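You operate a simulated robot arm through the tools that you are given. There is no shell and no other tool. Be economical: measure what you need, move in short steps, check, and stop when the job is done.

Carry out the task below with a simulated two-armed robot. There is one attempt and no reset: what you move stays moved.

TASK
Push the notice case door shut. Stack the test block marked "7 mA" from the top of the corner table on top of the test block labelled "1 mA". Take the lid off the jar and lay it down on the top of the corner table. Take the slim meter on the top of the corner table and put it away on the top of the packing table. Open the locker door, take the grey hood on the top of the corner table and put it away on the top shelf of the bench locker and shut the door again. Take the yellow pad and leave it on the front of the steel bench. Switch the number one switch off. Shut the left cabinet door. Take the 5 m yellow coil from the top of the wooden crate and put it on the shelf under the left bench. Put one of the cable clips from the top of the workbench in the long black tray. Shut the top left small drawer. Open the middle workbench drawer, fetch the box that says "screws" from the end of the cable table by the rails and set it in the inside of the middle workbench drawer, then shut the drawer. Shut the top cabinet drawer. Any order will do. Set down upright: slim meter, grey hood.

It is judged by the outcome, as a careful person would: the job done as asked, and still so three seconds after it is handed in. It fails if anything else is knocked over, pushed out of place, dropped, spilled or broken. A push-on lid holds only when it is set on centred and level and pressed home; a screw cap is set on level and turned clockwise until tight.

THE ROBOT
Two 7-joint arms with two-finger parallel grippers on one trunk, on a base that drives. Base frame: it is fixed to the floor where the robot stands at the start and does not move with it; the origin is under the middle of the robot, x ahead of it, y to its left, z up. Units: cm, degrees, N and s.
The left shoulder is at the start at [7, 17.7, 89.3], the right one opposite. With the tool pointing down near the work surface each hand reaches from about 10 to 70 cm from the robot's upright axis, wherever it stands, measured 20 degrees to its own side. Places, roughly: cable clip (4x3x2 cm) [-130, -940, 80]; front of the steel bench (34x18 cm) [252, -404, 80]; grey hood (16x5x9 cm) [410, -230, 80]; inside of the middle workbench drawer [-70, -870, 40]; jar [400, -225, 75]; left bench shelf [-150, -510, 20]; left cabinet door [-340, -590, 110]; locker door [30, -200, 100]; long black tray (30x11x4 cm) [-100, -920, 80]; middle workbench drawer [-80, -870, 50]; notice case door [70, 10, 150]; number one switch [-220, -580, 170]; slim meter [400, -200, 75]; small blue box, small yellow box [-50, -825, 75]; test block [375, -250, 75]; top cabinet drawer [-190, -1030, 60]; top left small drawer [-70, -900, 100]; top of the packing table [180, -550, 80]; top shelf of the bench locker (27x25 cm) [18, -216, 102]; yellow coil [-350, -700, 50]; yellow pad (7x5x5 cm) [390, -270, 80]. Payload 3.43 kg a hand.
Tool frame (each hand has its own): the origin (TCP) lies between the finger pads and is the grasp point; the fingertips stand 3 cm ahead of it; z points along the fingers, y is the line along which they close. Largest opening 9.4 cm; finger width 2.8, thickness 1; the body of the gripper, 5 by 9.6 cm, starts 5.5 cm behind the TCP.
Orientation is that of the tool frame in the base frame, as [roll, pitch, yaw] about the fixed x, y, z axes, in that order (R = Rz(yaw) Ry(pitch) Rx(roll)). With the fingers straight down and closing along the base's y, the tool's x points along the base's -x, its y along +y and its z along -z.

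THE INTERFACE
- The arms move only by the tool nudge_tool. It takes "left_increments", "right_increments" or both (then of equal length, played together; a hand with none holds still); each is a list of rows, each an object of numbers (a shift or turn left out is 0, a gripper value left out holds the last): "x", "y", "z": the shift along the base's x, y, z in cm; "ax", "ay", "az": the turn, a rotation vector about the base's x, y, z in degrees. In form: [{"x": .., "y": .., "z": .., "ax": .., "ay": .., "az": ..}, ...]. A call has 1 to 12 rows; each row is the pose to reach, as a shift and turn from the pose commanded when the call began. "left_gripper" and "right_gripper" are, for a hand that has rows, the finger opening in cm, from 0 to 9.4, set as the call begins (left out, the last holds). Each row takes 0.2 s and may step no farther than 5 cm and 8.6 degrees from the row before; otherwise, or with a gripper value out of range, the whole call is refused. A pose out of reach is approached as far as the arm can. The call stops where the force on the tool passes 40 N (or 10 N more than at its start, if that is more) or the arm is blocked; 0.2 s more then pass. The fingers move at their own pace (about 15.3 cm/s each) and stop on an object; they squeeze with about 40 N. The grip force told is the motor's: it shows also when the fingers shut on nothing. Time passes only in rows, and 0.2 s behind the last, so rows that repeat a pose let the fingers close. It gives the time, the measured TCP pose, the force on the tool (base axes), the opening and the grip force at its end, in the units of the frame above (readings bear some noise), with the torque about the TCP (base axes, N m) and any sound that the robot's microphone picked up.
- Cameras (640 x 400 px; columns grow to the right, rows downward): "scene" is now at [13.05, -0.69, 129.03]; the picture's right is [-0.07, -1.00, 0.00], its down [0.26, -0.02, -0.97] and it looks along [0.96, -0.06, 0.26] (base axes); focal length 214 px, centre (320, 200). "left" rides on the left gripper at [7.6, -1.4, -10.2] in its tool frame; the picture's right is [0.18, 0.98, 0.00], its down [-0.75, 0.14, -0.64] and it looks along [-0.63, 0.12, 0.77] (tool axes); focal length 243 px, centre (320, 200). "right" rides on the right gripper at [7.6, 1.4, -10.3] in its tool frame; the picture's right is [-0.18, 0.98, 0.00], its down [-0.75, -0.14, -0.64] and it looks along [-0.63, -0.12, 0.77] (tool axes); focal length 243 px, centre (320, 200).
- grab_frame(camera): a new picture of that camera. The clock stands still meanwhile.
- move_column(by): slides the trunk up (or, below 0, down) by that many cm; the arms and the scene camera ride with it, the base frame stays. It gives what a move gives, with no picture.
- steer(legs): drives the robot by 1 to 6 legs, each [ahead, turn to the left] in cm and degrees, along the robot's own axes; the way and the turn of a leg run together, so that a leg with both is an arc; at most 150 cm and 180 degrees a leg. The arms and the cameras ride along, it lands a little off, and it stops where it bumps. It gives what a move gives.
- head_to(pan, tilt): turns the head with the scene camera to pan (to the left, within 86 degrees either way) and tilt (down, from -29 to 69), counted from straight ahead of the robot. It gives what a move gives.
- point_at(camera, pixels): for up to 12 pixels [column, row] of the newest picture of that camera ("zoom" is the newest enlarged one), the place [x, y, z] in the base frame of the surface seen there, good to about 0.3 cm. The clock stands still meanwhile.
- close_up(camera, box): a new picture of the part [left, top, right, bottom] of that camera's present view, enlarged. The clock stands still meanwhile.
- finish_job(): hands the job in; it is judged then, once.

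Go step by step. Measure first, check grasps and placings, and put right what went wrong. The budget is 378 turns and 352 pictures, counting those below and the enlarged ones. Unless the task says otherwise, let go and move clear before handing in, and close with one line.

The tools are called as a command line: name --argument value ..., lists and objects as JSON in quotes. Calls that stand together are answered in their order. nudge_tool: Moves the arms, as the interface text tells. Its arguments: {"type":"object","properties":{"left_increments":{"type":"array","items":{"type":"object","properties":{"x":{"type":"number"},"y":{"type":"number"},"z":{"type":"number"},"ax":{"type":"number"},"ay":{"type":"number"},"az":{"type":"number"}}}},"left_gripper":{"type":"number"},"right_increments":{"type":"array","items":{"type":"object","properties":{"x":{"type":"number"},"y":{"type":"number"},"z":{"type":"number"},"ax":{"type":"number"},"ay":{"type":"number"},"az":{"type":"number"}}}},"right_gripper":{"type":"number"}},"required":[]} The other tools are called the same way: move_column (by) slides the trunk up or down; steer (legs) drives the base; head_to (pan, tilt) turns the head that bears the scene camera; grab_frame (camera) takes a picture; point_at (camera, pixels) gives the place of the surface under pixels of a picture; close_up (camera, box) takes an enlarged picture of a part of a camera's view; finish_job () hands the job in.

At the start:

```text
time: 0.0
left_ee_pos: [51.79, 27.53, 99.96]
left_tool_rot: [-180.0, -0.1, 180.0]
left_wrist_force: [0.7, 0.2, 0.5]
left_moment: [-0.01, -0.01, 0.01]
left_opening: 9.41
left_gripper_force: 0.0
right_ee_pos: [43.73, -21.18, 114.95]
right_tool_rot: [-180.0, 0.2, -179.9]
right_wrist_force: [0.1, -0.3, 0.1]
right_moment: [-0.03, 0.01, 0.02]
right_opening: 9.38
right_gripper_force: 0.1
trunk travel left (down, up): [-47.3, 36.7]
robot x, y, heading: [-0.06, -0.24, -0.2]
head pan, tilt: [-3.8, -15.0]
```

scene: 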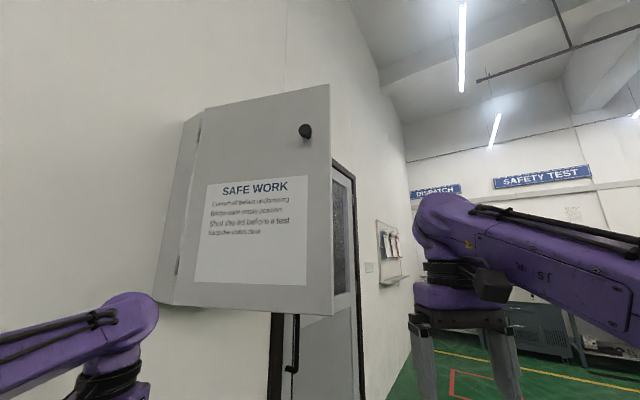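
right: 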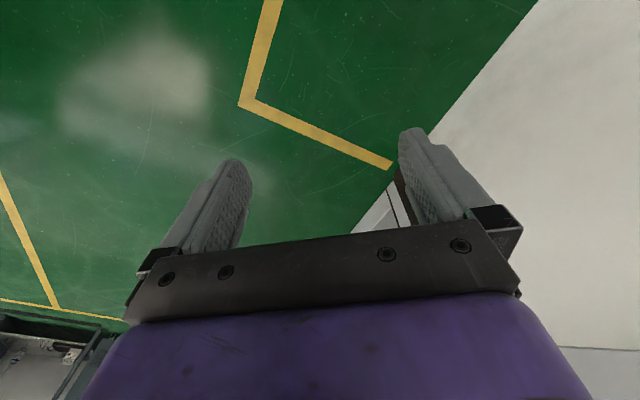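
left: 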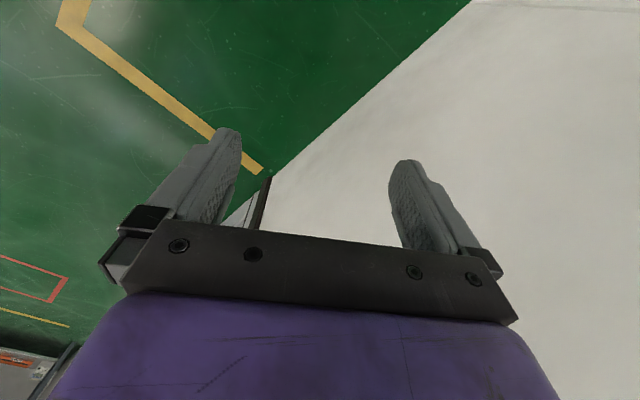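

The scene picture shows the notice case door (columns 180-330), hinged at the left (col ~185) and swung open. I'll measure it.

point_at --camera "scene" --pixels '[[205, 115], [328, 95], [330, 310], [178, 295], [306, 131], [160, 300], [185, 130], [345, 180], [100, 200], [375, 300], [270, 200]]'

head_to --pan 20 --tilt 0

grab_frame --camera "scene"

```text
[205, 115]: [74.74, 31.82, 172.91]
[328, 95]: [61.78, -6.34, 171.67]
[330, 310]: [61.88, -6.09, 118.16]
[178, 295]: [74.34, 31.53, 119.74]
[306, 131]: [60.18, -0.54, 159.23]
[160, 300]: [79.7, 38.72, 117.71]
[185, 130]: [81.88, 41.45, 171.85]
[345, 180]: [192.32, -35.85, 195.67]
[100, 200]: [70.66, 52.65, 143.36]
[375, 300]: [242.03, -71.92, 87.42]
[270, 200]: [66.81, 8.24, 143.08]
```

```text
time: 0.9
left_ee_pos: [51.89, 27.48, 99.99]
left_tool_rot: [180.0, 0.0, 180.0]
left_wrist_force: [0.3, 0.2, -0.3]
left_moment: [-0.01, 0.0, 0.01]
left_opening: 9.37
left_gripper_force: 0.0
right_ee_pos: [43.62, -21.12, 114.97]
right_tool_rot: [-179.9, 0.1, -180.0]
right_wrist_force: [0.3, -0.1, -0.2]
right_moment: [-0.01, -0.01, 0.01]
right_opening: 9.42
right_gripper_force: 0.0
trunk travel left (down, up): [-47.3, 36.7]
robot x, y, heading: [-0.21, -0.05, -0.1]
head pan, tilt: [20.0, 0.0]
```

```text
348 pictures are left
```

scene: 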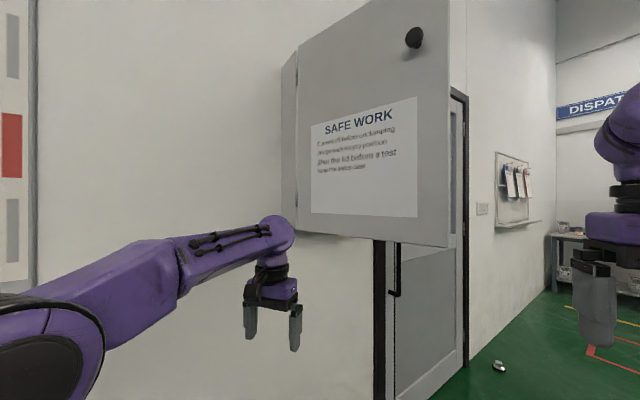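

The door is hinged at about (74.5, 31.7) with its free edge at (62, -6), 72° open; the case front faces (-0.59, -0.81). I'll tuck the left hand, raise the trunk and bring the closed right hand before the door edge.

nudge_tool --left_increments '[{"x": -4}, {"x": -8}, {"x": -12}, {"x": -16}, {"x": -20}]' --right_increments '[{"y": 4}, {"y": 8}, {"y": 12}, {"y": 16}, {"y": 18}]' --right_gripper 0

move_column --by 18

grab_frame --camera "scene"

```text
time: 2.1
left_ee_pos: [41.63, 34.14, 101.06]
left_tool_rot: [-178.8, 0.2, -180.0]
left_wrist_force: [-0.3, 1.5, -0.1]
left_moment: [-0.08, -0.03, 0.02]
left_opening: 9.4
left_gripper_force: 0.1
left hand out of reach, approached as far as the arm can: row 2, 3, 4, 5
right_ee_pos: [42.72, -1.86, 114.39]
right_tool_rot: [-180.0, 0.8, -179.4]
right_wrist_force: [-0.3, 1.5, -0.5]
right_moment: [-0.05, -0.03, 0.0]
right_opening: 0.0
right_gripper_force: 32.7
right hand out of reach, approached as far as the arm can: row 4, 5
trunk travel left (down, up): [-47.3, 36.7]
robot x, y, heading: [-0.08, -0.15, -0.1]
head pan, tilt: [20.0, 0.0]
```

```text
time: 4.1
left_ee_pos: [41.58, 33.84, 119.1]
left_tool_rot: [-179.1, 0.0, -179.8]
left_wrist_force: [1.1, 0.2, 0.1]
left_moment: [0.01, 0.03, 0.04]
left_opening: 9.41
left_gripper_force: 0.1
right_ee_pos: [42.82, -2.17, 132.27]
right_tool_rot: [-180.0, 0.8, -179.4]
right_wrist_force: [-0.5, -0.3, -0.4]
right_moment: [0.01, -0.01, 0.0]
right_opening: 0.01
right_gripper_force: 33.4
trunk travel left (down, up): [-65.3, 18.7]
robot x, y, heading: [-0.63, -0.04, -0.1]
head pan, tilt: [20.0, 0.0]
```

```text
347 pictures are left
```

scene: 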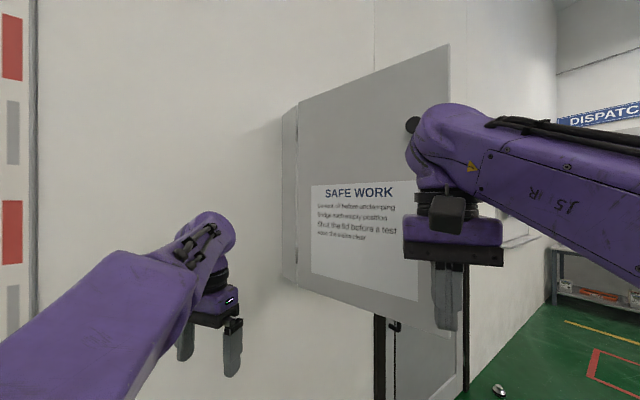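

The right hand (cols 405-500) is in front of the door's free edge. I'll push it along the arc.

nudge_tool --right_increments '[{"x": 5}, {"x": 10}, {"x": 14}, {"x": 18, "y": 0.3}, {"x": 22, "y": 0.6}, {"x": 26, "y": 1.5}, {"x": 30, "y": 3}, {"x": 34, "y": 4}]'

grab_frame --camera "scene"

```text
time: 5.9
left_ee_pos: [41.53, 33.87, 119.14]
left_tool_rot: [-179.2, -0.1, -179.9]
left_wrist_force: [0.0, 0.3, -0.6]
left_moment: [0.0, 0.0, 0.0]
left_opening: 9.41
left_gripper_force: 0.1
right_ee_pos: [56.16, -6.06, 122.76]
right_tool_rot: [179.9, 0.9, -179.4]
right_wrist_force: [0.2, 0.3, -0.2]
right_moment: [-0.02, 0.03, 0.0]
right_opening: 0.0
right_gripper_force: 33.2
right hand out of reach, approached as far as the arm can: row 1, 2, 3, 4, 5, 6, 7, 8
trunk travel left (down, up): [-65.3, 18.7]
robot x, y, heading: [0.31, -0.14, -0.3]
head pan, tilt: [20.0, 0.0]
```

```text
346 pictures are left
```

scene: 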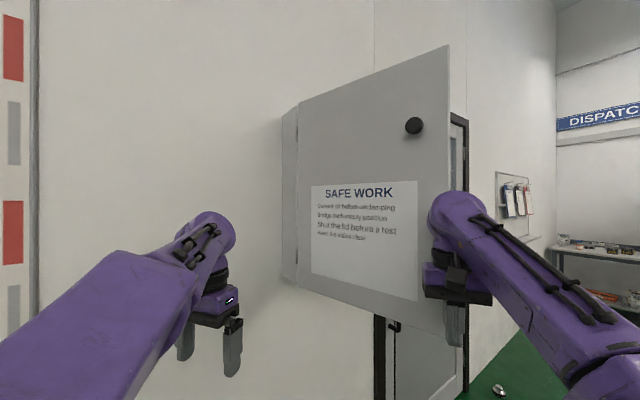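

Reach is limited at this relative height. I'll raise the trunk further, lower the hand relative to it, and drive ahead to push.

move_column --by 18

nudge_tool --right_increments '[{"z": -5}, {"z": -10}, {"z": -13}]' --left_increments '[{"z": -5, "x": -3}, {"z": -10, "x": -6, "y": -3}, {"z": -15, "x": -10, "y": -6}]'

steer --legs '[[30, 0]]'

grab_frame --camera "scene"

```text
time: 7.9
left_ee_pos: [41.59, 33.84, 137.11]
left_tool_rot: [-179.1, -0.1, -179.8]
left_wrist_force: [-0.1, 0.3, -1.3]
left_moment: [0.01, -0.01, 0.0]
left_opening: 9.41
left_gripper_force: 0.1
right_ee_pos: [56.38, -5.93, 140.65]
right_tool_rot: [179.9, 0.8, -179.4]
right_wrist_force: [0.2, -0.4, 0.6]
right_moment: [0.0, 0.02, -0.01]
right_opening: 0.0
right_gripper_force: 32.9
trunk travel left (down, up): [-83.3, 0.7]
robot x, y, heading: [-0.55, -0.23, 0.2]
head pan, tilt: [20.0, 0.0]
```

```text
refused: row 1 steps farther than a row can; nothing moved
```

```text
time: 9.3
left_ee_pos: [54.72, 36.31, 131.9]
left_tool_rot: [-170.7, -7.4, -179.4]
left_wrist_force: [1.3, 1.6, -1.2]
left_moment: [-0.08, 0.07, 0.0]
left_opening: 9.37
left_gripper_force: 0.1
right_ee_pos: [71.86, -3.57, 144.87]
right_tool_rot: [-179.6, 1.9, -179.4]
right_wrist_force: [-0.5, 0.9, 0.5]
right_moment: [-0.12, 0.03, -0.01]
right_opening: 0.02
right_gripper_force: 33.4
trunk travel left (down, up): [-83.3, 0.7]
robot x, y, heading: [15.0, -0.08, -0.3]
head pan, tilt: [20.0, 0.0]
stopped in leg 1: the robot was blocked; the commanded pose is now the measured one
```

```text
345 pictures are left
```

scene: 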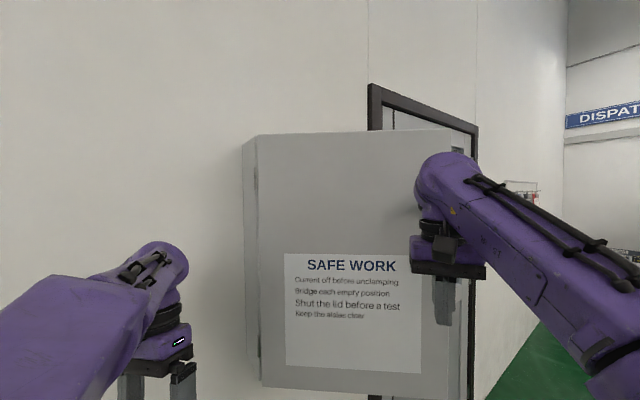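

The robot got blocked at x=15, likely the right wrist against the door knob (wrist at z~160). I'll back off a bit, lower the hand and try again.

steer --legs '[[-5, 0]]'

nudge_tool --right_increments '[{"z": -4.5}, {"z": -9}, {"z": -13}, {"z": -17}, {"z": -20}]' --left_increments '[{"z": -4}, {"z": -8}, {"z": -12}, {"z": -16}, {"z": -20}]'

grab_frame --camera "scene"

```text
time: 10.2
left_ee_pos: [48.67, 34.92, 135.28]
left_tool_rot: [-175.9, -1.9, -179.8]
left_wrist_force: [-0.1, -0.2, 0.0]
left_moment: [0.0, -0.04, -0.02]
left_opening: 9.41
left_gripper_force: 0.0
right_ee_pos: [64.47, -5.04, 142.99]
right_tool_rot: [-180.0, 2.2, -179.5]
right_wrist_force: [0.2, -0.2, 0.2]
right_moment: [0.03, -0.02, -0.02]
right_opening: 0.0
right_gripper_force: 33.2
trunk travel left (down, up): [-83.3, 0.7]
robot x, y, heading: [9.77, 0.09, -0.5]
head pan, tilt: [20.0, 0.0]
```

```text
time: 11.4
left_ee_pos: [48.84, 34.95, 115.35]
left_tool_rot: [-175.9, -2.0, -179.7]
left_wrist_force: [1.0, 0.7, -0.7]
left_moment: [-0.02, 0.01, 0.02]
left_opening: 9.4
left_gripper_force: 0.0
left hand out of reach, approached as far as the arm can: row 1
right_ee_pos: [64.55, -4.9, 123.05]
right_tool_rot: [-180.0, 2.1, -179.5]
right_wrist_force: [-0.2, 0.5, -0.4]
right_moment: [-0.01, 0.0, 0.02]
right_opening: 0.01
right_gripper_force: 32.9
trunk travel left (down, up): [-83.3, 0.7]
robot x, y, heading: [10.02, -0.11, -0.3]
head pan, tilt: [20.0, 0.0]
```

```text
344 pictures are left
```

scene: 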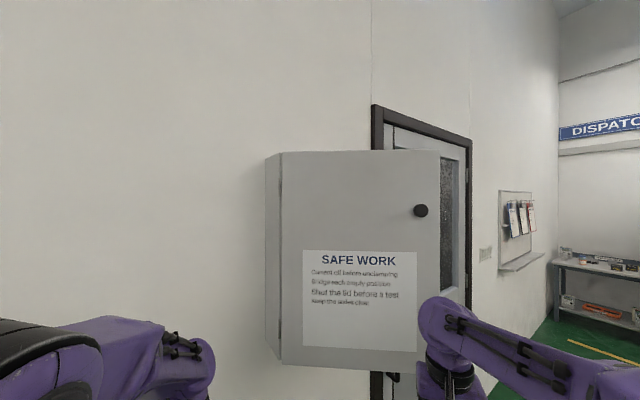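

The door has swung part-way and the hand is now below the knob. I'll push with the arm.

nudge_tool --right_increments '[{"x": 4}, {"x": 8}, {"x": 12, "y": 1}, {"x": 15, "y": 3}, {"x": 18, "y": 6}]' --left_increments '[{"x": -4}, {"x": -8}, {"x": -12}, {"x": -15, "y": -3}, {"x": -18, "y": -6}]'

point_at --camera "scene" --pixels '[[282, 200], [436, 170], [436, 260], [350, 180]]'

grab_frame --camera "scene"

```text
time: 12.6
left_ee_pos: [37.51, 35.81, 111.87]
left_tool_rot: [-175.2, -2.4, -179.2]
left_wrist_force: [-0.2, 0.6, -0.6]
left_moment: [0.01, -0.02, 0.01]
left_opening: 9.42
left_gripper_force: 0.1
left hand out of reach, approached as far as the arm can: row 2, 3, 4, 5
right_ee_pos: [74.48, -4.94, 122.77]
right_tool_rot: [179.9, 2.3, -179.6]
right_wrist_force: [0.7, 0.2, 0.4]
right_moment: [0.0, 0.0, -0.01]
right_opening: 0.01
right_gripper_force: 32.6
right hand out of reach, approached as far as the arm can: row 3, 4, 5
trunk travel left (down, up): [-83.3, 0.7]
robot x, y, heading: [9.45, -0.11, -0.7]
head pan, tilt: [20.0, 0.0]
```

```text
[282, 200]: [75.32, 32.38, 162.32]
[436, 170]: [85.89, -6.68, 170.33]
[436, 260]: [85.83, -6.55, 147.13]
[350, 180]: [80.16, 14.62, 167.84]
```

```text
343 pictures are left
```

scene: 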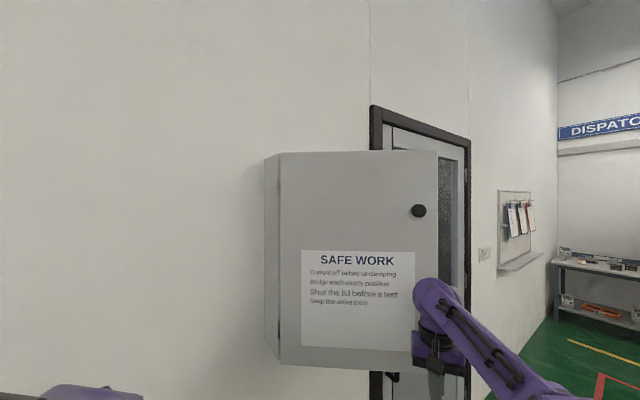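

Door tip is at (86, -6.6). I'll drive an arc ahead-left so the hand sweeps the door shut.

steer --legs '[[14, 4], [10, 11]]'

grab_frame --camera "scene"

```text
time: 14.7
left_ee_pos: [51.55, 42.81, 112.0]
left_tool_rot: [-174.8, -2.0, -166.1]
left_wrist_force: [0.5, -0.1, 0.1]
left_moment: [-0.01, -0.01, -0.01]
left_opening: 9.39
left_gripper_force: 0.1
right_ee_pos: [96.48, 11.43, 122.91]
right_tool_rot: [-178.9, 1.4, -164.3]
right_wrist_force: [0.3, 0.2, 0.5]
right_moment: [-0.03, 0.02, 0.02]
right_opening: 0.02
right_gripper_force: 33.1
trunk travel left (down, up): [-83.3, 0.7]
robot x, y, heading: [32.64, 1.73, 13.1]
head pan, tilt: [20.0, 0.0]
stopped in leg 2: the force on the tool passed its limit at 214 N (the readings are from after the stop); the commanded pose is now the measured one
```

```text
342 pictures are left
```

scene: 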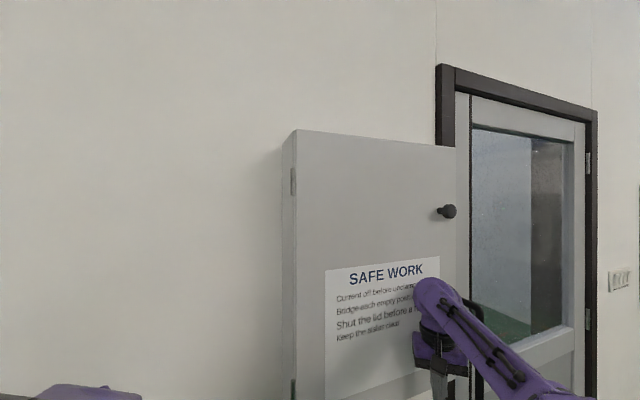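

point_at --camera "scene" --pixels '[[298, 200], [452, 180], [400, 180], [290, 210], [454, 165], [458, 250]]'

close_up --camera "scene" --box '[400, 120, 500, 300]'

```text
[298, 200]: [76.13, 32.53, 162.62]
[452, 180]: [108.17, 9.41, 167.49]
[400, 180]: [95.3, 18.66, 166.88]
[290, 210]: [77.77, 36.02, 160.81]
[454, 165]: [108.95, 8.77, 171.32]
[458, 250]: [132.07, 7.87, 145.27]
```

```text
2.22 times, centred on (450, 210) of scene
```

zoom: 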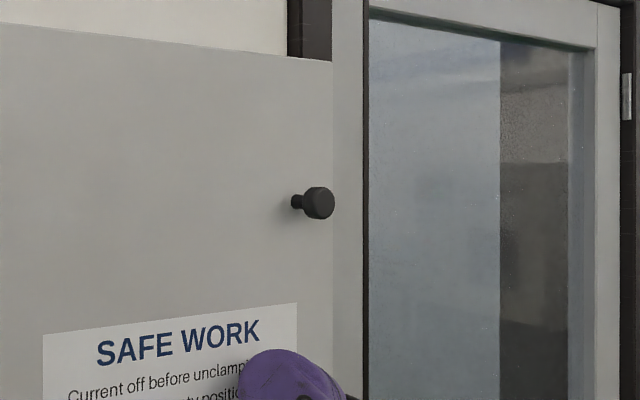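

The door now lies along -36°, flush with the case. I'll back away, lower the trunk and survey.

steer --legs '[[-40, 0]]'

move_column --by -36

steer --legs '[[0, -75]]'

head_to --pan 75 --tilt 10

grab_frame --camera "scene"

head_to --pan 0 --tilt 10

grab_frame --camera "scene"

```text
time: 17.2
left_ee_pos: [11.29, 33.47, 111.96]
left_tool_rot: [-174.9, -2.0, -165.6]
left_wrist_force: [0.1, 0.1, 0.3]
left_moment: [0.01, -0.04, 0.01]
left_opening: 9.39
left_gripper_force: 0.0
right_ee_pos: [56.58, 2.62, 122.96]
right_tool_rot: [-178.9, 1.4, -163.8]
right_wrist_force: [0.2, -0.6, 0.3]
right_moment: [-0.01, 0.02, 0.02]
right_opening: 0.01
right_gripper_force: 33.1
trunk travel left (down, up): [-83.3, 0.7]
robot x, y, heading: [-7.01, -7.81, 14.0]
head pan, tilt: [20.0, 0.0]
```

```text
time: 20.7
left_ee_pos: [11.09, 33.52, 76.13]
left_tool_rot: [-174.9, -1.9, -165.7]
left_wrist_force: [0.1, 0.5, 0.5]
left_moment: [-0.01, -0.05, 0.02]
left_opening: 9.4
left_gripper_force: 0.0
right_ee_pos: [56.38, 2.6, 87.09]
right_tool_rot: [-178.9, 1.5, -163.7]
right_wrist_force: [0.8, 0.4, 1.1]
right_moment: [0.01, -0.03, -0.03]
right_opening: 0.0
right_gripper_force: 33.2
trunk travel left (down, up): [-47.3, 36.7]
robot x, y, heading: [-7.05, -7.81, 13.7]
head pan, tilt: [20.0, 0.0]
```

```text
time: 24.4
left_ee_pos: [37.55, -14.51, 76.1]
left_tool_rot: [-175.1, -1.9, 119.9]
left_wrist_force: [0.8, -0.6, 0.3]
left_moment: [0.0, 0.0, -0.03]
left_opening: 9.41
left_gripper_force: 0.1
right_ee_pos: [19.64, -66.33, 86.94]
right_tool_rot: [-178.9, 1.5, 121.4]
right_wrist_force: [0.1, 0.6, -1.4]
right_moment: [-0.03, 0.0, -0.02]
right_opening: 0.01
right_gripper_force: 33.6
trunk travel left (down, up): [-47.3, 36.7]
robot x, y, heading: [-7.3, -7.99, -61.1]
head pan, tilt: [20.0, 0.0]
```

```text
time: 25.6
left_ee_pos: [37.51, -14.44, 76.08]
left_tool_rot: [-174.9, -2.0, 119.8]
left_wrist_force: [0.4, 0.2, -1.0]
left_moment: [-0.01, 0.03, 0.01]
left_opening: 9.42
left_gripper_force: 0.1
right_ee_pos: [19.56, -66.2, 86.97]
right_tool_rot: [-179.0, 1.5, 121.6]
right_wrist_force: [-1.3, -0.4, -0.4]
right_moment: [-0.01, 0.05, -0.02]
right_opening: 0.02
right_gripper_force: 33.0
trunk travel left (down, up): [-47.3, 36.7]
robot x, y, heading: [-7.11, -8.11, -61.3]
head pan, tilt: [75.0, 10.0]
```

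```text
340 pictures are left
```

scene: 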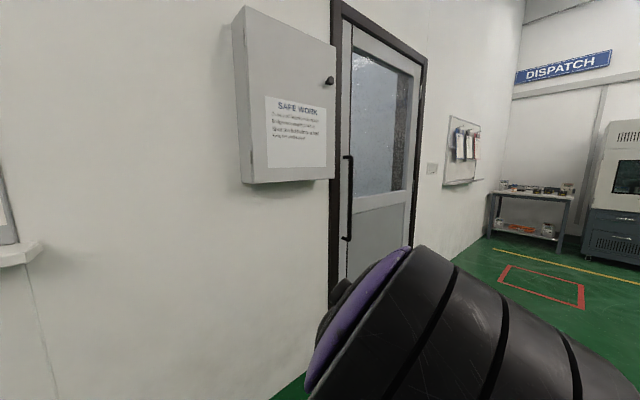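

```text
time: 27.1
left_ee_pos: [37.53, -14.57, 76.03]
left_tool_rot: [-174.8, -2.0, 119.9]
left_wrist_force: [0.1, 0.1, 0.1]
left_moment: [0.0, -0.02, -0.01]
left_opening: 9.38
left_gripper_force: 0.2
right_ee_pos: [19.74, -66.48, 86.97]
right_tool_rot: [-178.8, 1.5, 121.4]
right_wrist_force: [-0.6, -0.4, 0.2]
right_moment: [0.03, -0.01, 0.02]
right_opening: 0.0
right_gripper_force: 32.9
trunk travel left (down, up): [-47.3, 36.7]
robot x, y, heading: [-7.42, -8.09, -61.0]
head pan, tilt: [0.0, 10.0]
```

```text
339 pictures are left
```

scene: 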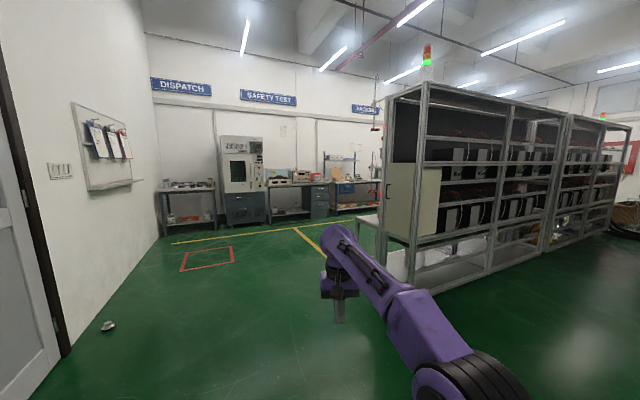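

The case looks shut. I see the locker (385-440, 160-235) at the rack end and the corner table (160-215, 180-230). I'll measure.

point_at --camera "scene" --pixels '[[386, 165], [440, 170], [412, 240], [388, 225], [366, 222], [188, 188], [290, 184], [208, 250], [108, 326], [540, 270], [300, 300]]'

close_up --camera "scene" --box '[340, 120, 500, 300]'

close_up --camera "scene" --box '[150, 130, 390, 250]'

```text
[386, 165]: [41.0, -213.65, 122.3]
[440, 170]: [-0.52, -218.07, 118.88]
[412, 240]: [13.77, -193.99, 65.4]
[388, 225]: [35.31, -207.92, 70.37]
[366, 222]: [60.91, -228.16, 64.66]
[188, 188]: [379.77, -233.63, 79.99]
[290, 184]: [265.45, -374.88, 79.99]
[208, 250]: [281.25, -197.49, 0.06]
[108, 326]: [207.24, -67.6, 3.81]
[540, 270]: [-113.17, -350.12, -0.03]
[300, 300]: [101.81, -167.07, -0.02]
```

```text
2.22 times, centred on (420, 210) of scene
```

zoom: 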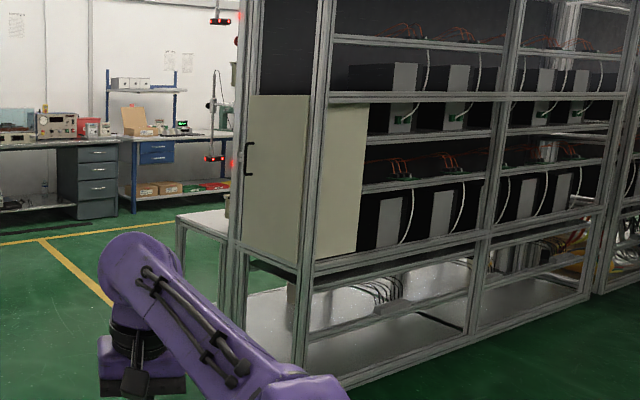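

```text
2.67 times, centred on (270, 190) of scene
```

zoom: 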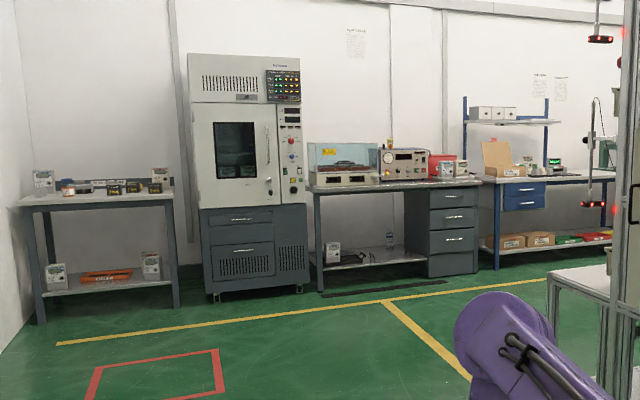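

point_at --camera "scene" --pixels '[[394, 180], [410, 180], [394, 220], [410, 230], [388, 190], [419, 190], [436, 190], [420, 215], [380, 180], [424, 100]]'

```text
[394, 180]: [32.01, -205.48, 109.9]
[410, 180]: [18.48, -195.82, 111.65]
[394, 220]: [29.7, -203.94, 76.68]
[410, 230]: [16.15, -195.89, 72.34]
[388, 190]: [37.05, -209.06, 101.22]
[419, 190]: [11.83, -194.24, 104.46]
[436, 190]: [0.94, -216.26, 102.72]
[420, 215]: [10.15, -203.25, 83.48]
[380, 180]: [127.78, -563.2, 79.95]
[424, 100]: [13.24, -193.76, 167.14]
```

The locker door plane runs along u=(0.81,-0.58), its handle at about (37,-209,101), its hinge at (13,-193); it faces (0.585,0.81). I'll retract the right hand and drive to face it.

nudge_tool --right_increments '[{"x": -2, "y": 4}, {"x": -4, "y": 8}, {"x": -6, "y": 12}, {"x": -8, "y": 16}, {"x": -10, "y": 20}]' --right_gripper 9.4

steer --legs '[[148, 0], [0, -64.5]]'

grab_frame --camera "scene"

```text
time: 28.3
left_ee_pos: [37.52, -14.41, 76.16]
left_tool_rot: [-175.0, -2.0, 119.8]
left_wrist_force: [-0.1, 0.0, 0.1]
left_moment: [0.02, 0.01, 0.01]
left_opening: 9.38
left_gripper_force: 0.1
right_ee_pos: [9.42, -46.16, 87.18]
right_tool_rot: [-179.0, 1.6, 121.5]
right_wrist_force: [0.1, -0.4, 0.5]
right_moment: [-0.05, -0.04, -0.04]
right_opening: 9.41
right_gripper_force: 0.1
trunk travel left (down, up): [-47.3, 36.7]
robot x, y, heading: [-7.37, -7.76, -61.1]
head pan, tilt: [0.0, 10.0]
```

```text
time: 38.4
left_ee_pos: [76.69, -180.98, 76.0]
left_tool_rot: [-174.9, -2.1, 54.7]
left_wrist_force: [0.1, -0.8, -0.1]
left_moment: [-0.01, 0.0, -0.01]
left_opening: 9.39
left_gripper_force: 0.1
right_ee_pos: [35.92, -169.09, 87.12]
right_tool_rot: [-179.0, 1.5, 56.5]
right_wrist_force: [0.7, -0.9, -0.1]
right_moment: [0.02, -0.02, -0.01]
right_opening: 9.4
right_gripper_force: 0.1
trunk travel left (down, up): [-47.3, 36.7]
robot x, y, heading: [64.01, -137.73, -126.2]
head pan, tilt: [0.0, 10.0]
```

```text
336 pictures are left
```

scene: 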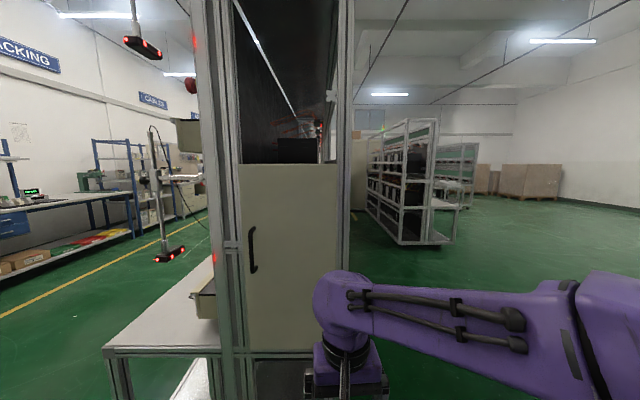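

close_up --camera "scene" --box '[210, 150, 370, 350]'

point_at --camera "scene" --pixels '[[252, 230], [254, 250], [254, 270], [246, 250], [330, 250], [244, 350], [330, 345], [245, 168], [333, 168], [262, 250], [230, 250], [344, 250]]'

```text
2.00 times, centred on (290, 250) of scene
```

zoom: 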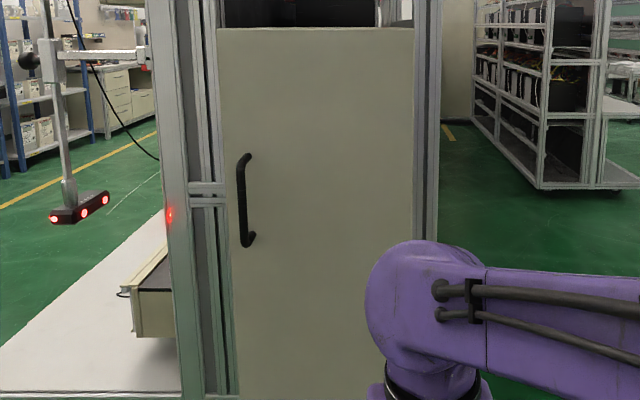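

```text
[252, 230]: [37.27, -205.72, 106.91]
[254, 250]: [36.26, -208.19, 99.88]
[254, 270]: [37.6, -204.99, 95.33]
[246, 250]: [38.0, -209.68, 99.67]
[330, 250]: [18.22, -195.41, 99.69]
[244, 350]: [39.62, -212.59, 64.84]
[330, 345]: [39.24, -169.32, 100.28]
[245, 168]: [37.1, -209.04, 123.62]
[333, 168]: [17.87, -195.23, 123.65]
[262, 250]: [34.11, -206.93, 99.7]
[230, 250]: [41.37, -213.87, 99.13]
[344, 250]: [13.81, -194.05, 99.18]
```

The handle bar is at about (37.5,-205.5), z 94–108. I'll pitch the left hand to horizontal facing the door, lifting it.

nudge_tool --left_increments '[{"x": -2.15, "y": -0.35, "z": 2.3, "ax": -6.2, "ay": 4.45}, {"x": -4.3, "y": -0.7, "z": 4.6, "ax": -12.4, "ay": 8.9}, {"x": -6.45, "y": -1.05, "z": 6.9, "ax": -18.6, "ay": 13.35}, {"x": -8.6, "y": -1.4, "z": 9.2, "ax": -24.8, "ay": 17.8}, {"x": -10.75, "y": -1.75, "z": 11.5, "ax": -31, "ay": 22.25}, {"x": -12.9, "y": -2.1, "z": 13.8, "ax": -37.2, "ay": 26.7}, {"x": -15.05, "y": -2.45, "z": 16.1, "ax": -43.4, "ay": 31.15}, {"x": -17.2, "y": -2.8, "z": 18.4, "ax": -49.6, "ay": 35.6}, {"x": -19.35, "y": -3.15, "z": 20.7, "ax": -55.8, "ay": 40.05}, {"x": -21.5, "y": -3.5, "z": 23, "ax": -62, "ay": 44.5}, {"x": -23.65, "y": -3.85, "z": 25, "ax": -68.2, "ay": 48.95}]' --left_gripper 5

grab_frame --camera "left"

grab_frame --camera "scene"

```text
time: 40.8
left_ee_pos: [61.17, -196.1, 90.27]
left_tool_rot: [-165.5, 80.8, 63.3]
left_wrist_force: [0.8, 0.4, -0.1]
left_moment: [-0.02, 0.01, -0.01]
left_opening: 4.98
left_gripper_force: 0.0
left hand out of reach, approached as far as the arm can: row 1, 2, 3, 4, 5, 6, 7, 8, 9, 10, 11
right_ee_pos: [36.14, -169.05, 87.09]
right_tool_rot: [-178.9, 1.5, 56.5]
right_wrist_force: [0.2, -0.3, -0.7]
right_moment: [0.05, 0.02, -0.02]
right_opening: 9.39
right_gripper_force: 0.1
trunk travel left (down, up): [-47.3, 36.7]
robot x, y, heading: [63.87, -137.38, -126.3]
head pan, tilt: [0.0, 10.0]
```

```text
334 pictures are left
```

left: 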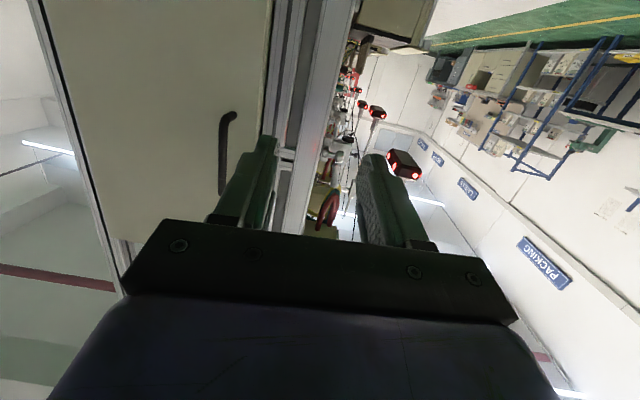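

```text
333 pictures are left
```

scene: 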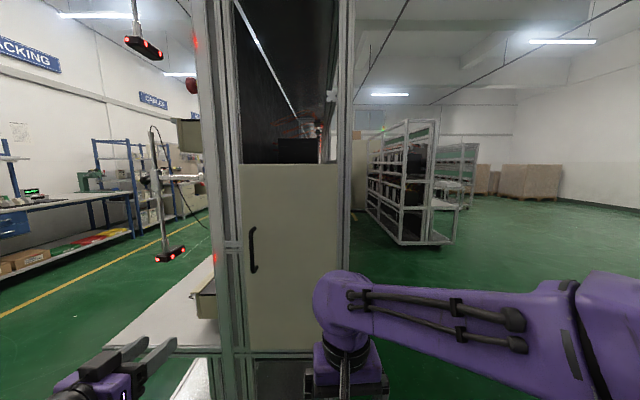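

The left hand is horizontal, pointing ~5° too far right. I'll bring it in front of the handle.

nudge_tool --left_increments '[{"x": -3.6, "y": 0, "z": 2.2, "az": 1.1}, {"x": -7.2, "y": 0, "z": 4.4, "az": 2.2}, {"x": -10.8, "y": 0, "z": 6.6, "az": 3.3}, {"x": -14.4, "y": 0, "z": 8.8, "az": 4.4}, {"x": -17.8, "y": -0.5, "z": 10.7, "az": 5.5}]'

grab_frame --camera "scene"

grab_frame --camera "left"

```text
time: 42.0
left_ee_pos: [44.03, -202.65, 100.66]
left_tool_rot: [-164.3, 80.5, 70.3]
left_wrist_force: [0.0, 0.2, 0.3]
left_moment: [0.0, 0.01, 0.01]
left_opening: 5.01
left_gripper_force: 0.0
left hand out of reach, approached as far as the arm can: row 1, 2, 3, 4, 5
right_ee_pos: [36.05, -168.98, 87.16]
right_tool_rot: [-178.9, 1.5, 56.4]
right_wrist_force: [-0.5, 0.3, 0.9]
right_moment: [0.01, 0.01, 0.0]
right_opening: 9.4
right_gripper_force: 0.1
trunk travel left (down, up): [-47.3, 36.7]
robot x, y, heading: [64.09, -137.44, -126.0]
head pan, tilt: [0.0, 10.0]
```

```text
332 pictures are left
```

scene: 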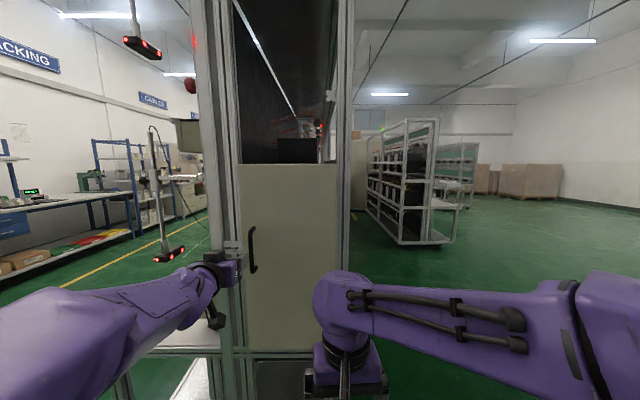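

```text
331 pictures are left
```

left: 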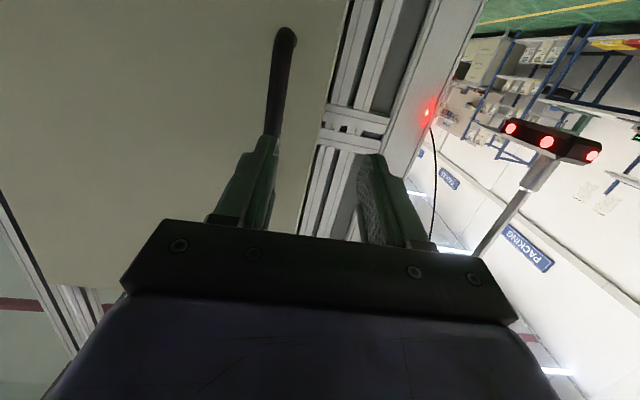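

I'll shift right ~3.6 cm, then forward ~5.8 cm to straddle the bar.

nudge_tool --left_increments '[{"x": -1.5, "y": 1}, {"x": -2.9, "y": 2.1}, {"x": -2.9, "y": 2.1}]'

nudge_tool --left_increments '[{"x": -1.2, "y": -1.6}, {"x": -2.4, "y": -3.2}, {"x": -3.4, "y": -4.6}, {"x": -3.4, "y": -4.6}]'

grab_frame --camera "left"

close_up --camera "scene" --box '[180, 180, 340, 320]'

```text
time: 42.8
left_ee_pos: [41.9, -202.06, 102.52]
left_tool_rot: [-163.6, 80.8, 70.9]
left_wrist_force: [0.8, 0.8, 0.8]
left_moment: [-0.02, 0.0, -0.04]
left_opening: 5.0
left_gripper_force: 0.0
left hand out of reach, approached as far as the arm can: row 1, 2, 3
right_ee_pos: [36.13, -169.1, 87.13]
right_tool_rot: [-178.8, 1.5, 56.4]
right_wrist_force: [-0.5, -0.4, -0.3]
right_moment: [-0.01, -0.01, -0.01]
right_opening: 9.41
right_gripper_force: 0.0
trunk travel left (down, up): [-47.3, 36.7]
robot x, y, heading: [63.99, -137.48, -126.1]
head pan, tilt: [0.0, 10.0]
```

```text
time: 43.8
left_ee_pos: [39.16, -206.58, 103.9]
left_tool_rot: [-155.1, 82.3, 80.0]
left_wrist_force: [8.9, 21.6, 0.8]
left_moment: [-0.15, 0.23, -0.8]
left_opening: 5.2
left_gripper_force: 2.2
right_ee_pos: [36.25, -168.7, 87.31]
right_tool_rot: [-178.9, 1.7, 56.4]
right_wrist_force: [0.1, 0.5, 0.1]
right_moment: [0.0, 0.0, -0.03]
right_opening: 9.41
right_gripper_force: 0.0
trunk travel left (down, up): [-47.3, 36.7]
robot x, y, heading: [63.8, -137.55, -126.1]
head pan, tilt: [0.0, 10.0]
```

```text
330 pictures are left
```

left: 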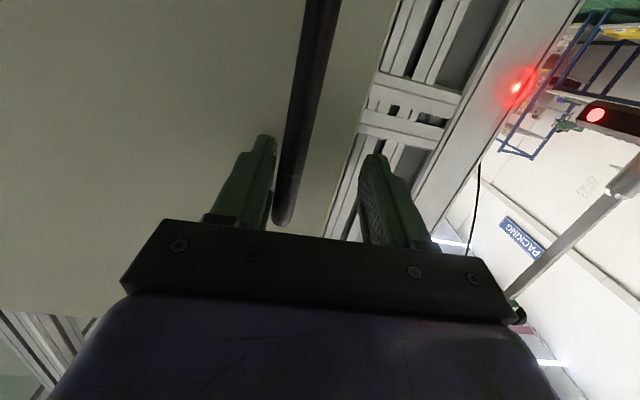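

```text
2.86 times, centred on (260, 250) of scene
```

zoom: 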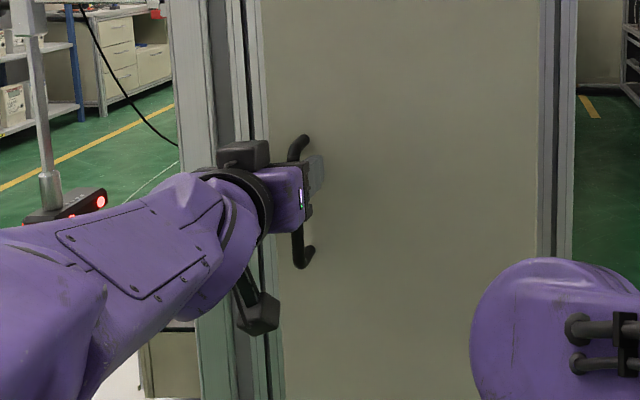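

The bar is between the fingers; the tips touch the door (22 N). I'll back 0.4 cm and close.

nudge_tool --left_increments '[{"x": 0.3, "y": 0.4}, {"x": 0.3, "y": 0.4}, {"x": 0.3, "y": 0.4}, {"x": 0.3, "y": 0.4}]' --left_gripper 0

```text
time: 44.2
left_ee_pos: [37.79, -205.68, 104.07]
left_tool_rot: [-159.8, 82.8, 74.0]
left_wrist_force: [-23.1, 52.9, -2.0]
left_moment: [0.24, -1.42, 0.61]
left_opening: 1.71
left_gripper_force: 40.0
right_ee_pos: [35.6, -168.03, 87.34]
right_tool_rot: [-179.5, 1.7, 56.2]
right_wrist_force: [0.4, 0.0, -0.5]
right_moment: [0.0, 0.03, -0.02]
right_opening: 9.41
right_gripper_force: 0.1
trunk travel left (down, up): [-47.3, 36.7]
robot x, y, heading: [63.6, -137.26, -126.5]
head pan, tilt: [0.0, 10.0]
stopped in row 1 (left hand): the force on the tool passed its limit at 47 N (the readings are from after the stop); the commanded pose is now the measured one
```

Gripped (1.7 cm, 40 N). I'll pull the door open along its arc.

nudge_tool --left_increments '[{"x": 0.8, "y": 1.8, "az": 2}, {"x": 1.5, "y": 3.5, "az": 4}, {"x": 2.1, "y": 5.4, "az": 7}, {"x": 2.56, "y": 7.2, "az": 9}, {"x": 3.06, "y": 11, "az": 14}, {"x": 3, "y": 14.8, "az": 18}]'

grab_frame --camera "scene"

```text
time: 44.5
left_ee_pos: [37.79, -205.76, 103.94]
left_tool_rot: [-155.7, 83.0, 77.6]
left_wrist_force: [-19.4, 36.8, 2.5]
left_moment: [-0.58, -1.13, 0.48]
left_opening: 1.72
left_gripper_force: 45.2
left hand out of reach, approached as far as the arm can: row 1
right_ee_pos: [35.75, -168.24, 87.25]
right_tool_rot: [-179.2, 1.9, 56.0]
right_wrist_force: [0.6, 0.3, 0.2]
right_moment: [-0.03, 0.04, -0.01]
right_opening: 9.39
right_gripper_force: 0.0
trunk travel left (down, up): [-47.3, 36.7]
robot x, y, heading: [63.94, -137.39, -127.4]
head pan, tilt: [0.0, 10.0]
stopped in row 1 (left hand): the force on the tool passed its limit at 75 N (the readings are from after the stop); the commanded pose is now the measured one
```

```text
328 pictures are left
```

scene: 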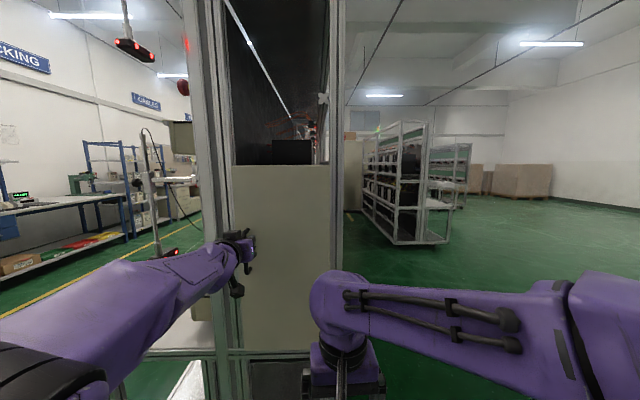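

The reading shows mainly a sideways load to the right (bar off-centre in the fingers). I'll ease right and back.

nudge_tool --left_increments '[{"x": -0.7, "y": 0.5}, {"x": -0.7, "y": 0.9}, {"x": -0.4, "y": 1.5}, {"x": 0, "y": 2.2}]'

```text
time: 44.9
left_ee_pos: [37.72, -205.6, 104.08]
left_tool_rot: [-145.8, 82.0, 87.5]
left_wrist_force: [-16.1, 32.6, -4.5]
left_moment: [-1.39, -0.67, -0.09]
left_opening: 1.78
left_gripper_force: 45.0
right_ee_pos: [35.69, -168.21, 87.29]
right_tool_rot: [-179.3, 1.8, 56.1]
right_wrist_force: [-0.2, -0.9, -0.8]
right_moment: [0.04, 0.02, -0.02]
right_opening: 9.39
right_gripper_force: 0.1
trunk travel left (down, up): [-47.3, 36.7]
robot x, y, heading: [64.02, -137.71, -127.5]
head pan, tilt: [0.0, 10.0]
stopped in row 2 (left hand): the force on the tool passed its limit at 54 N (the readings are from after the stop); the commanded pose is now the measured one
```

I'll pull with the base instead.

steer --legs '[[-5, -1.8]]'

grab_frame --camera "scene"

```text
time: 45.8
left_ee_pos: [39.62, -201.43, 103.86]
left_tool_rot: [-142.3, 81.6, 90.0]
left_wrist_force: [4.4, -0.9, 8.0]
left_moment: [-0.52, -0.91, 0.04]
left_opening: 1.81
left_gripper_force: 44.9
right_ee_pos: [38.17, -163.79, 87.27]
right_tool_rot: [-178.9, 1.8, 54.2]
right_wrist_force: [-0.3, -0.1, -0.4]
right_moment: [-0.02, 0.07, -0.02]
right_opening: 9.4
right_gripper_force: 0.0
trunk travel left (down, up): [-47.3, 36.7]
robot x, y, heading: [67.02, -133.29, -129.0]
head pan, tilt: [0.0, 10.0]
```

```text
327 pictures are left
```

scene: 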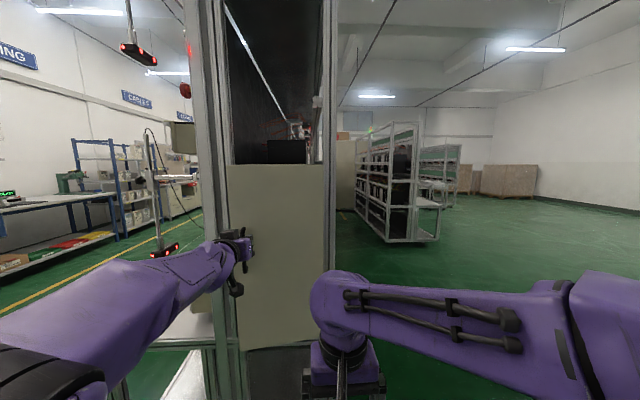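

The door is following. I'll continue backing in a right-turning arc.

steer --legs '[[-7, -3], [-7, -3.5]]'

grab_frame --camera "scene"

```text
time: 47.6
left_ee_pos: [40.48, -187.3, 103.97]
left_tool_rot: [-144.6, 82.1, 79.9]
left_wrist_force: [-10.9, -2.1, 1.1]
left_moment: [-0.87, -1.22, -0.16]
left_opening: 1.35
left_gripper_force: 45.6
right_ee_pos: [44.06, -149.97, 87.0]
right_tool_rot: [-179.0, 1.5, 47.6]
right_wrist_force: [0.8, 0.1, -0.2]
right_moment: [-0.02, 0.01, -0.02]
right_opening: 9.4
right_gripper_force: 0.1
trunk travel left (down, up): [-47.3, 36.7]
robot x, y, heading: [76.28, -123.12, -136.1]
head pan, tilt: [0.0, 10.0]
stopped in leg 2: the force on the tool passed its limit at 42 N (the readings are from after the stop); the commanded pose is now the measured one
```

```text
326 pictures are left
```

scene: 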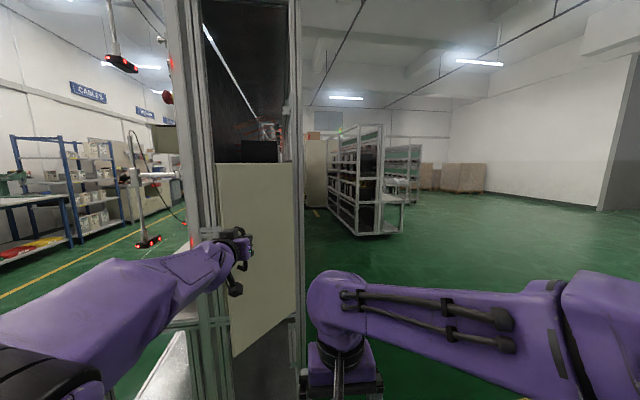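

The door is ~40° open. I'll release, back off, shift the hand left past the door edge, and go in to push from inside.

nudge_tool --left_increments '[{}, {}, {}]' --left_gripper 6

steer --legs '[[-9, 0]]'

nudge_tool --left_increments '[{"x": 3, "y": -3.1}, {"x": 6, "y": -6.2}, {"x": 9, "y": -9.3}, {"x": 10.5, "y": -11}]' --left_gripper 0

grab_frame --camera "scene"

```text
time: 48.4
left_ee_pos: [40.79, -187.32, 103.91]
left_tool_rot: [-142.5, 81.9, 82.4]
left_wrist_force: [0.4, 0.6, -0.4]
left_moment: [-0.01, 0.0, 0.01]
left_opening: 6.01
left_gripper_force: 0.9
right_ee_pos: [44.08, -149.81, 87.15]
right_tool_rot: [-178.9, 1.5, 47.6]
right_wrist_force: [0.8, -0.6, -0.4]
right_moment: [-0.01, 0.0, -0.02]
right_opening: 9.38
right_gripper_force: 0.1
trunk travel left (down, up): [-47.3, 36.7]
robot x, y, heading: [76.64, -123.13, -135.7]
head pan, tilt: [0.0, 10.0]
```

```text
time: 49.5
left_ee_pos: [47.22, -181.01, 103.93]
left_tool_rot: [-142.6, 82.0, 82.4]
left_wrist_force: [0.0, -0.5, 1.3]
left_moment: [0.01, -0.05, 0.03]
left_opening: 6.01
left_gripper_force: 0.0
right_ee_pos: [50.48, -143.57, 87.24]
right_tool_rot: [-178.9, 1.6, 47.6]
right_wrist_force: [0.4, 0.3, -0.1]
right_moment: [0.03, 0.03, -0.01]
right_opening: 9.41
right_gripper_force: 0.0
trunk travel left (down, up): [-47.3, 36.7]
robot x, y, heading: [82.96, -116.9, -136.1]
head pan, tilt: [0.0, 10.0]
```

```text
time: 50.5
left_ee_pos: [57.53, -192.1, 103.86]
left_tool_rot: [-142.8, 81.9, 82.1]
left_wrist_force: [0.0, 0.5, -0.2]
left_moment: [0.02, 0.01, -0.01]
left_opening: 0.0
left_gripper_force: 33.1
right_ee_pos: [50.58, -143.74, 87.21]
right_tool_rot: [-179.0, 1.5, 47.6]
right_wrist_force: [0.5, -0.2, 0.2]
right_moment: [-0.04, 0.0, 0.0]
right_opening: 9.4
right_gripper_force: 0.1
trunk travel left (down, up): [-47.3, 36.7]
robot x, y, heading: [82.49, -116.94, -135.7]
head pan, tilt: [0.0, 10.0]
```

```text
325 pictures are left
```

scene: 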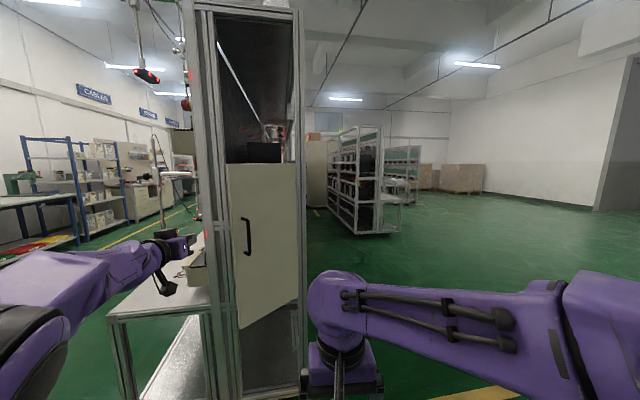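

point_at --camera "scene" --pixels '[[232, 200], [290, 200], [232, 290], [290, 280], [222, 200], [204, 200], [195, 265], [190, 300], [303, 200]]'

```text
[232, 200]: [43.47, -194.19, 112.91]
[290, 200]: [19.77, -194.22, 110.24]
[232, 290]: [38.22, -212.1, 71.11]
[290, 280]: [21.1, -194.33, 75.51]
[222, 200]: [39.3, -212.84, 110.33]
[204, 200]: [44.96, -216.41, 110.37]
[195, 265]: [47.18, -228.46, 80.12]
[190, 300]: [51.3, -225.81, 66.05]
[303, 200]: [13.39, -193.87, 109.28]
```

The door (y≈-194, tip x≈43.5) leaves an 18 cm gap to the post at (41,-213). I'll drive forward and then turn right so the hand enters behind the door.

steer --legs '[[14, 0]]'

nudge_tool --left_increments '[{"x": -3, "y": -0.5}, {"x": -6, "y": 0}, {"x": -8, "y": 3}, {"x": -8, "y": 7}]'

grab_frame --camera "scene"

```text
time: 51.8
left_ee_pos: [47.36, -201.85, 104.15]
left_tool_rot: [-142.8, 81.9, 81.9]
left_wrist_force: [0.0, -0.4, 0.0]
left_moment: [-0.03, 0.02, 0.01]
left_opening: 0.0
left_gripper_force: 32.8
right_ee_pos: [40.39, -153.44, 87.17]
right_tool_rot: [-178.9, 1.5, 47.4]
right_wrist_force: [-0.8, 0.4, 0.2]
right_moment: [0.05, 0.01, -0.02]
right_opening: 9.4
right_gripper_force: 0.0
trunk travel left (down, up): [-47.3, 36.7]
robot x, y, heading: [72.69, -126.38, -135.9]
head pan, tilt: [0.0, 10.0]
```

```text
time: 52.5
left_ee_pos: [43.75, -202.73, 103.98]
left_tool_rot: [-140.3, 81.4, 86.5]
left_wrist_force: [25.3, -1.7, -2.1]
left_moment: [-0.08, 0.83, -1.72]
left_opening: 0.01
left_gripper_force: 33.2
right_ee_pos: [40.71, -153.57, 87.17]
right_tool_rot: [-178.8, 1.5, 47.9]
right_wrist_force: [-1.2, 0.3, -0.4]
right_moment: [-0.02, -0.03, 0.02]
right_opening: 9.41
right_gripper_force: 0.1
trunk travel left (down, up): [-47.3, 36.7]
robot x, y, heading: [72.51, -126.36, -135.4]
head pan, tilt: [0.0, 10.0]
stopped in row 3 (left hand): the force on the tool passed its limit at 50 N (the readings are from after the stop); the commanded pose is now the measured one
```

```text
324 pictures are left
```

scene: 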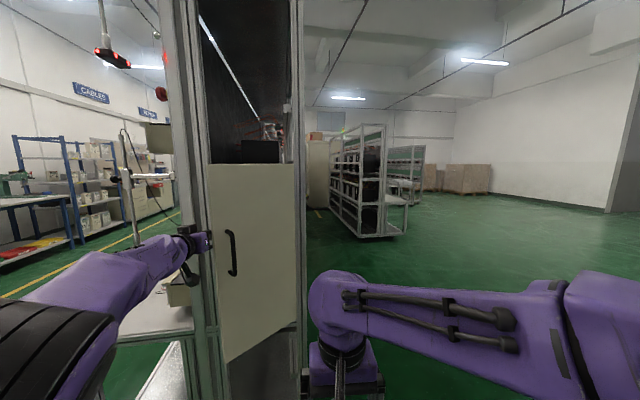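

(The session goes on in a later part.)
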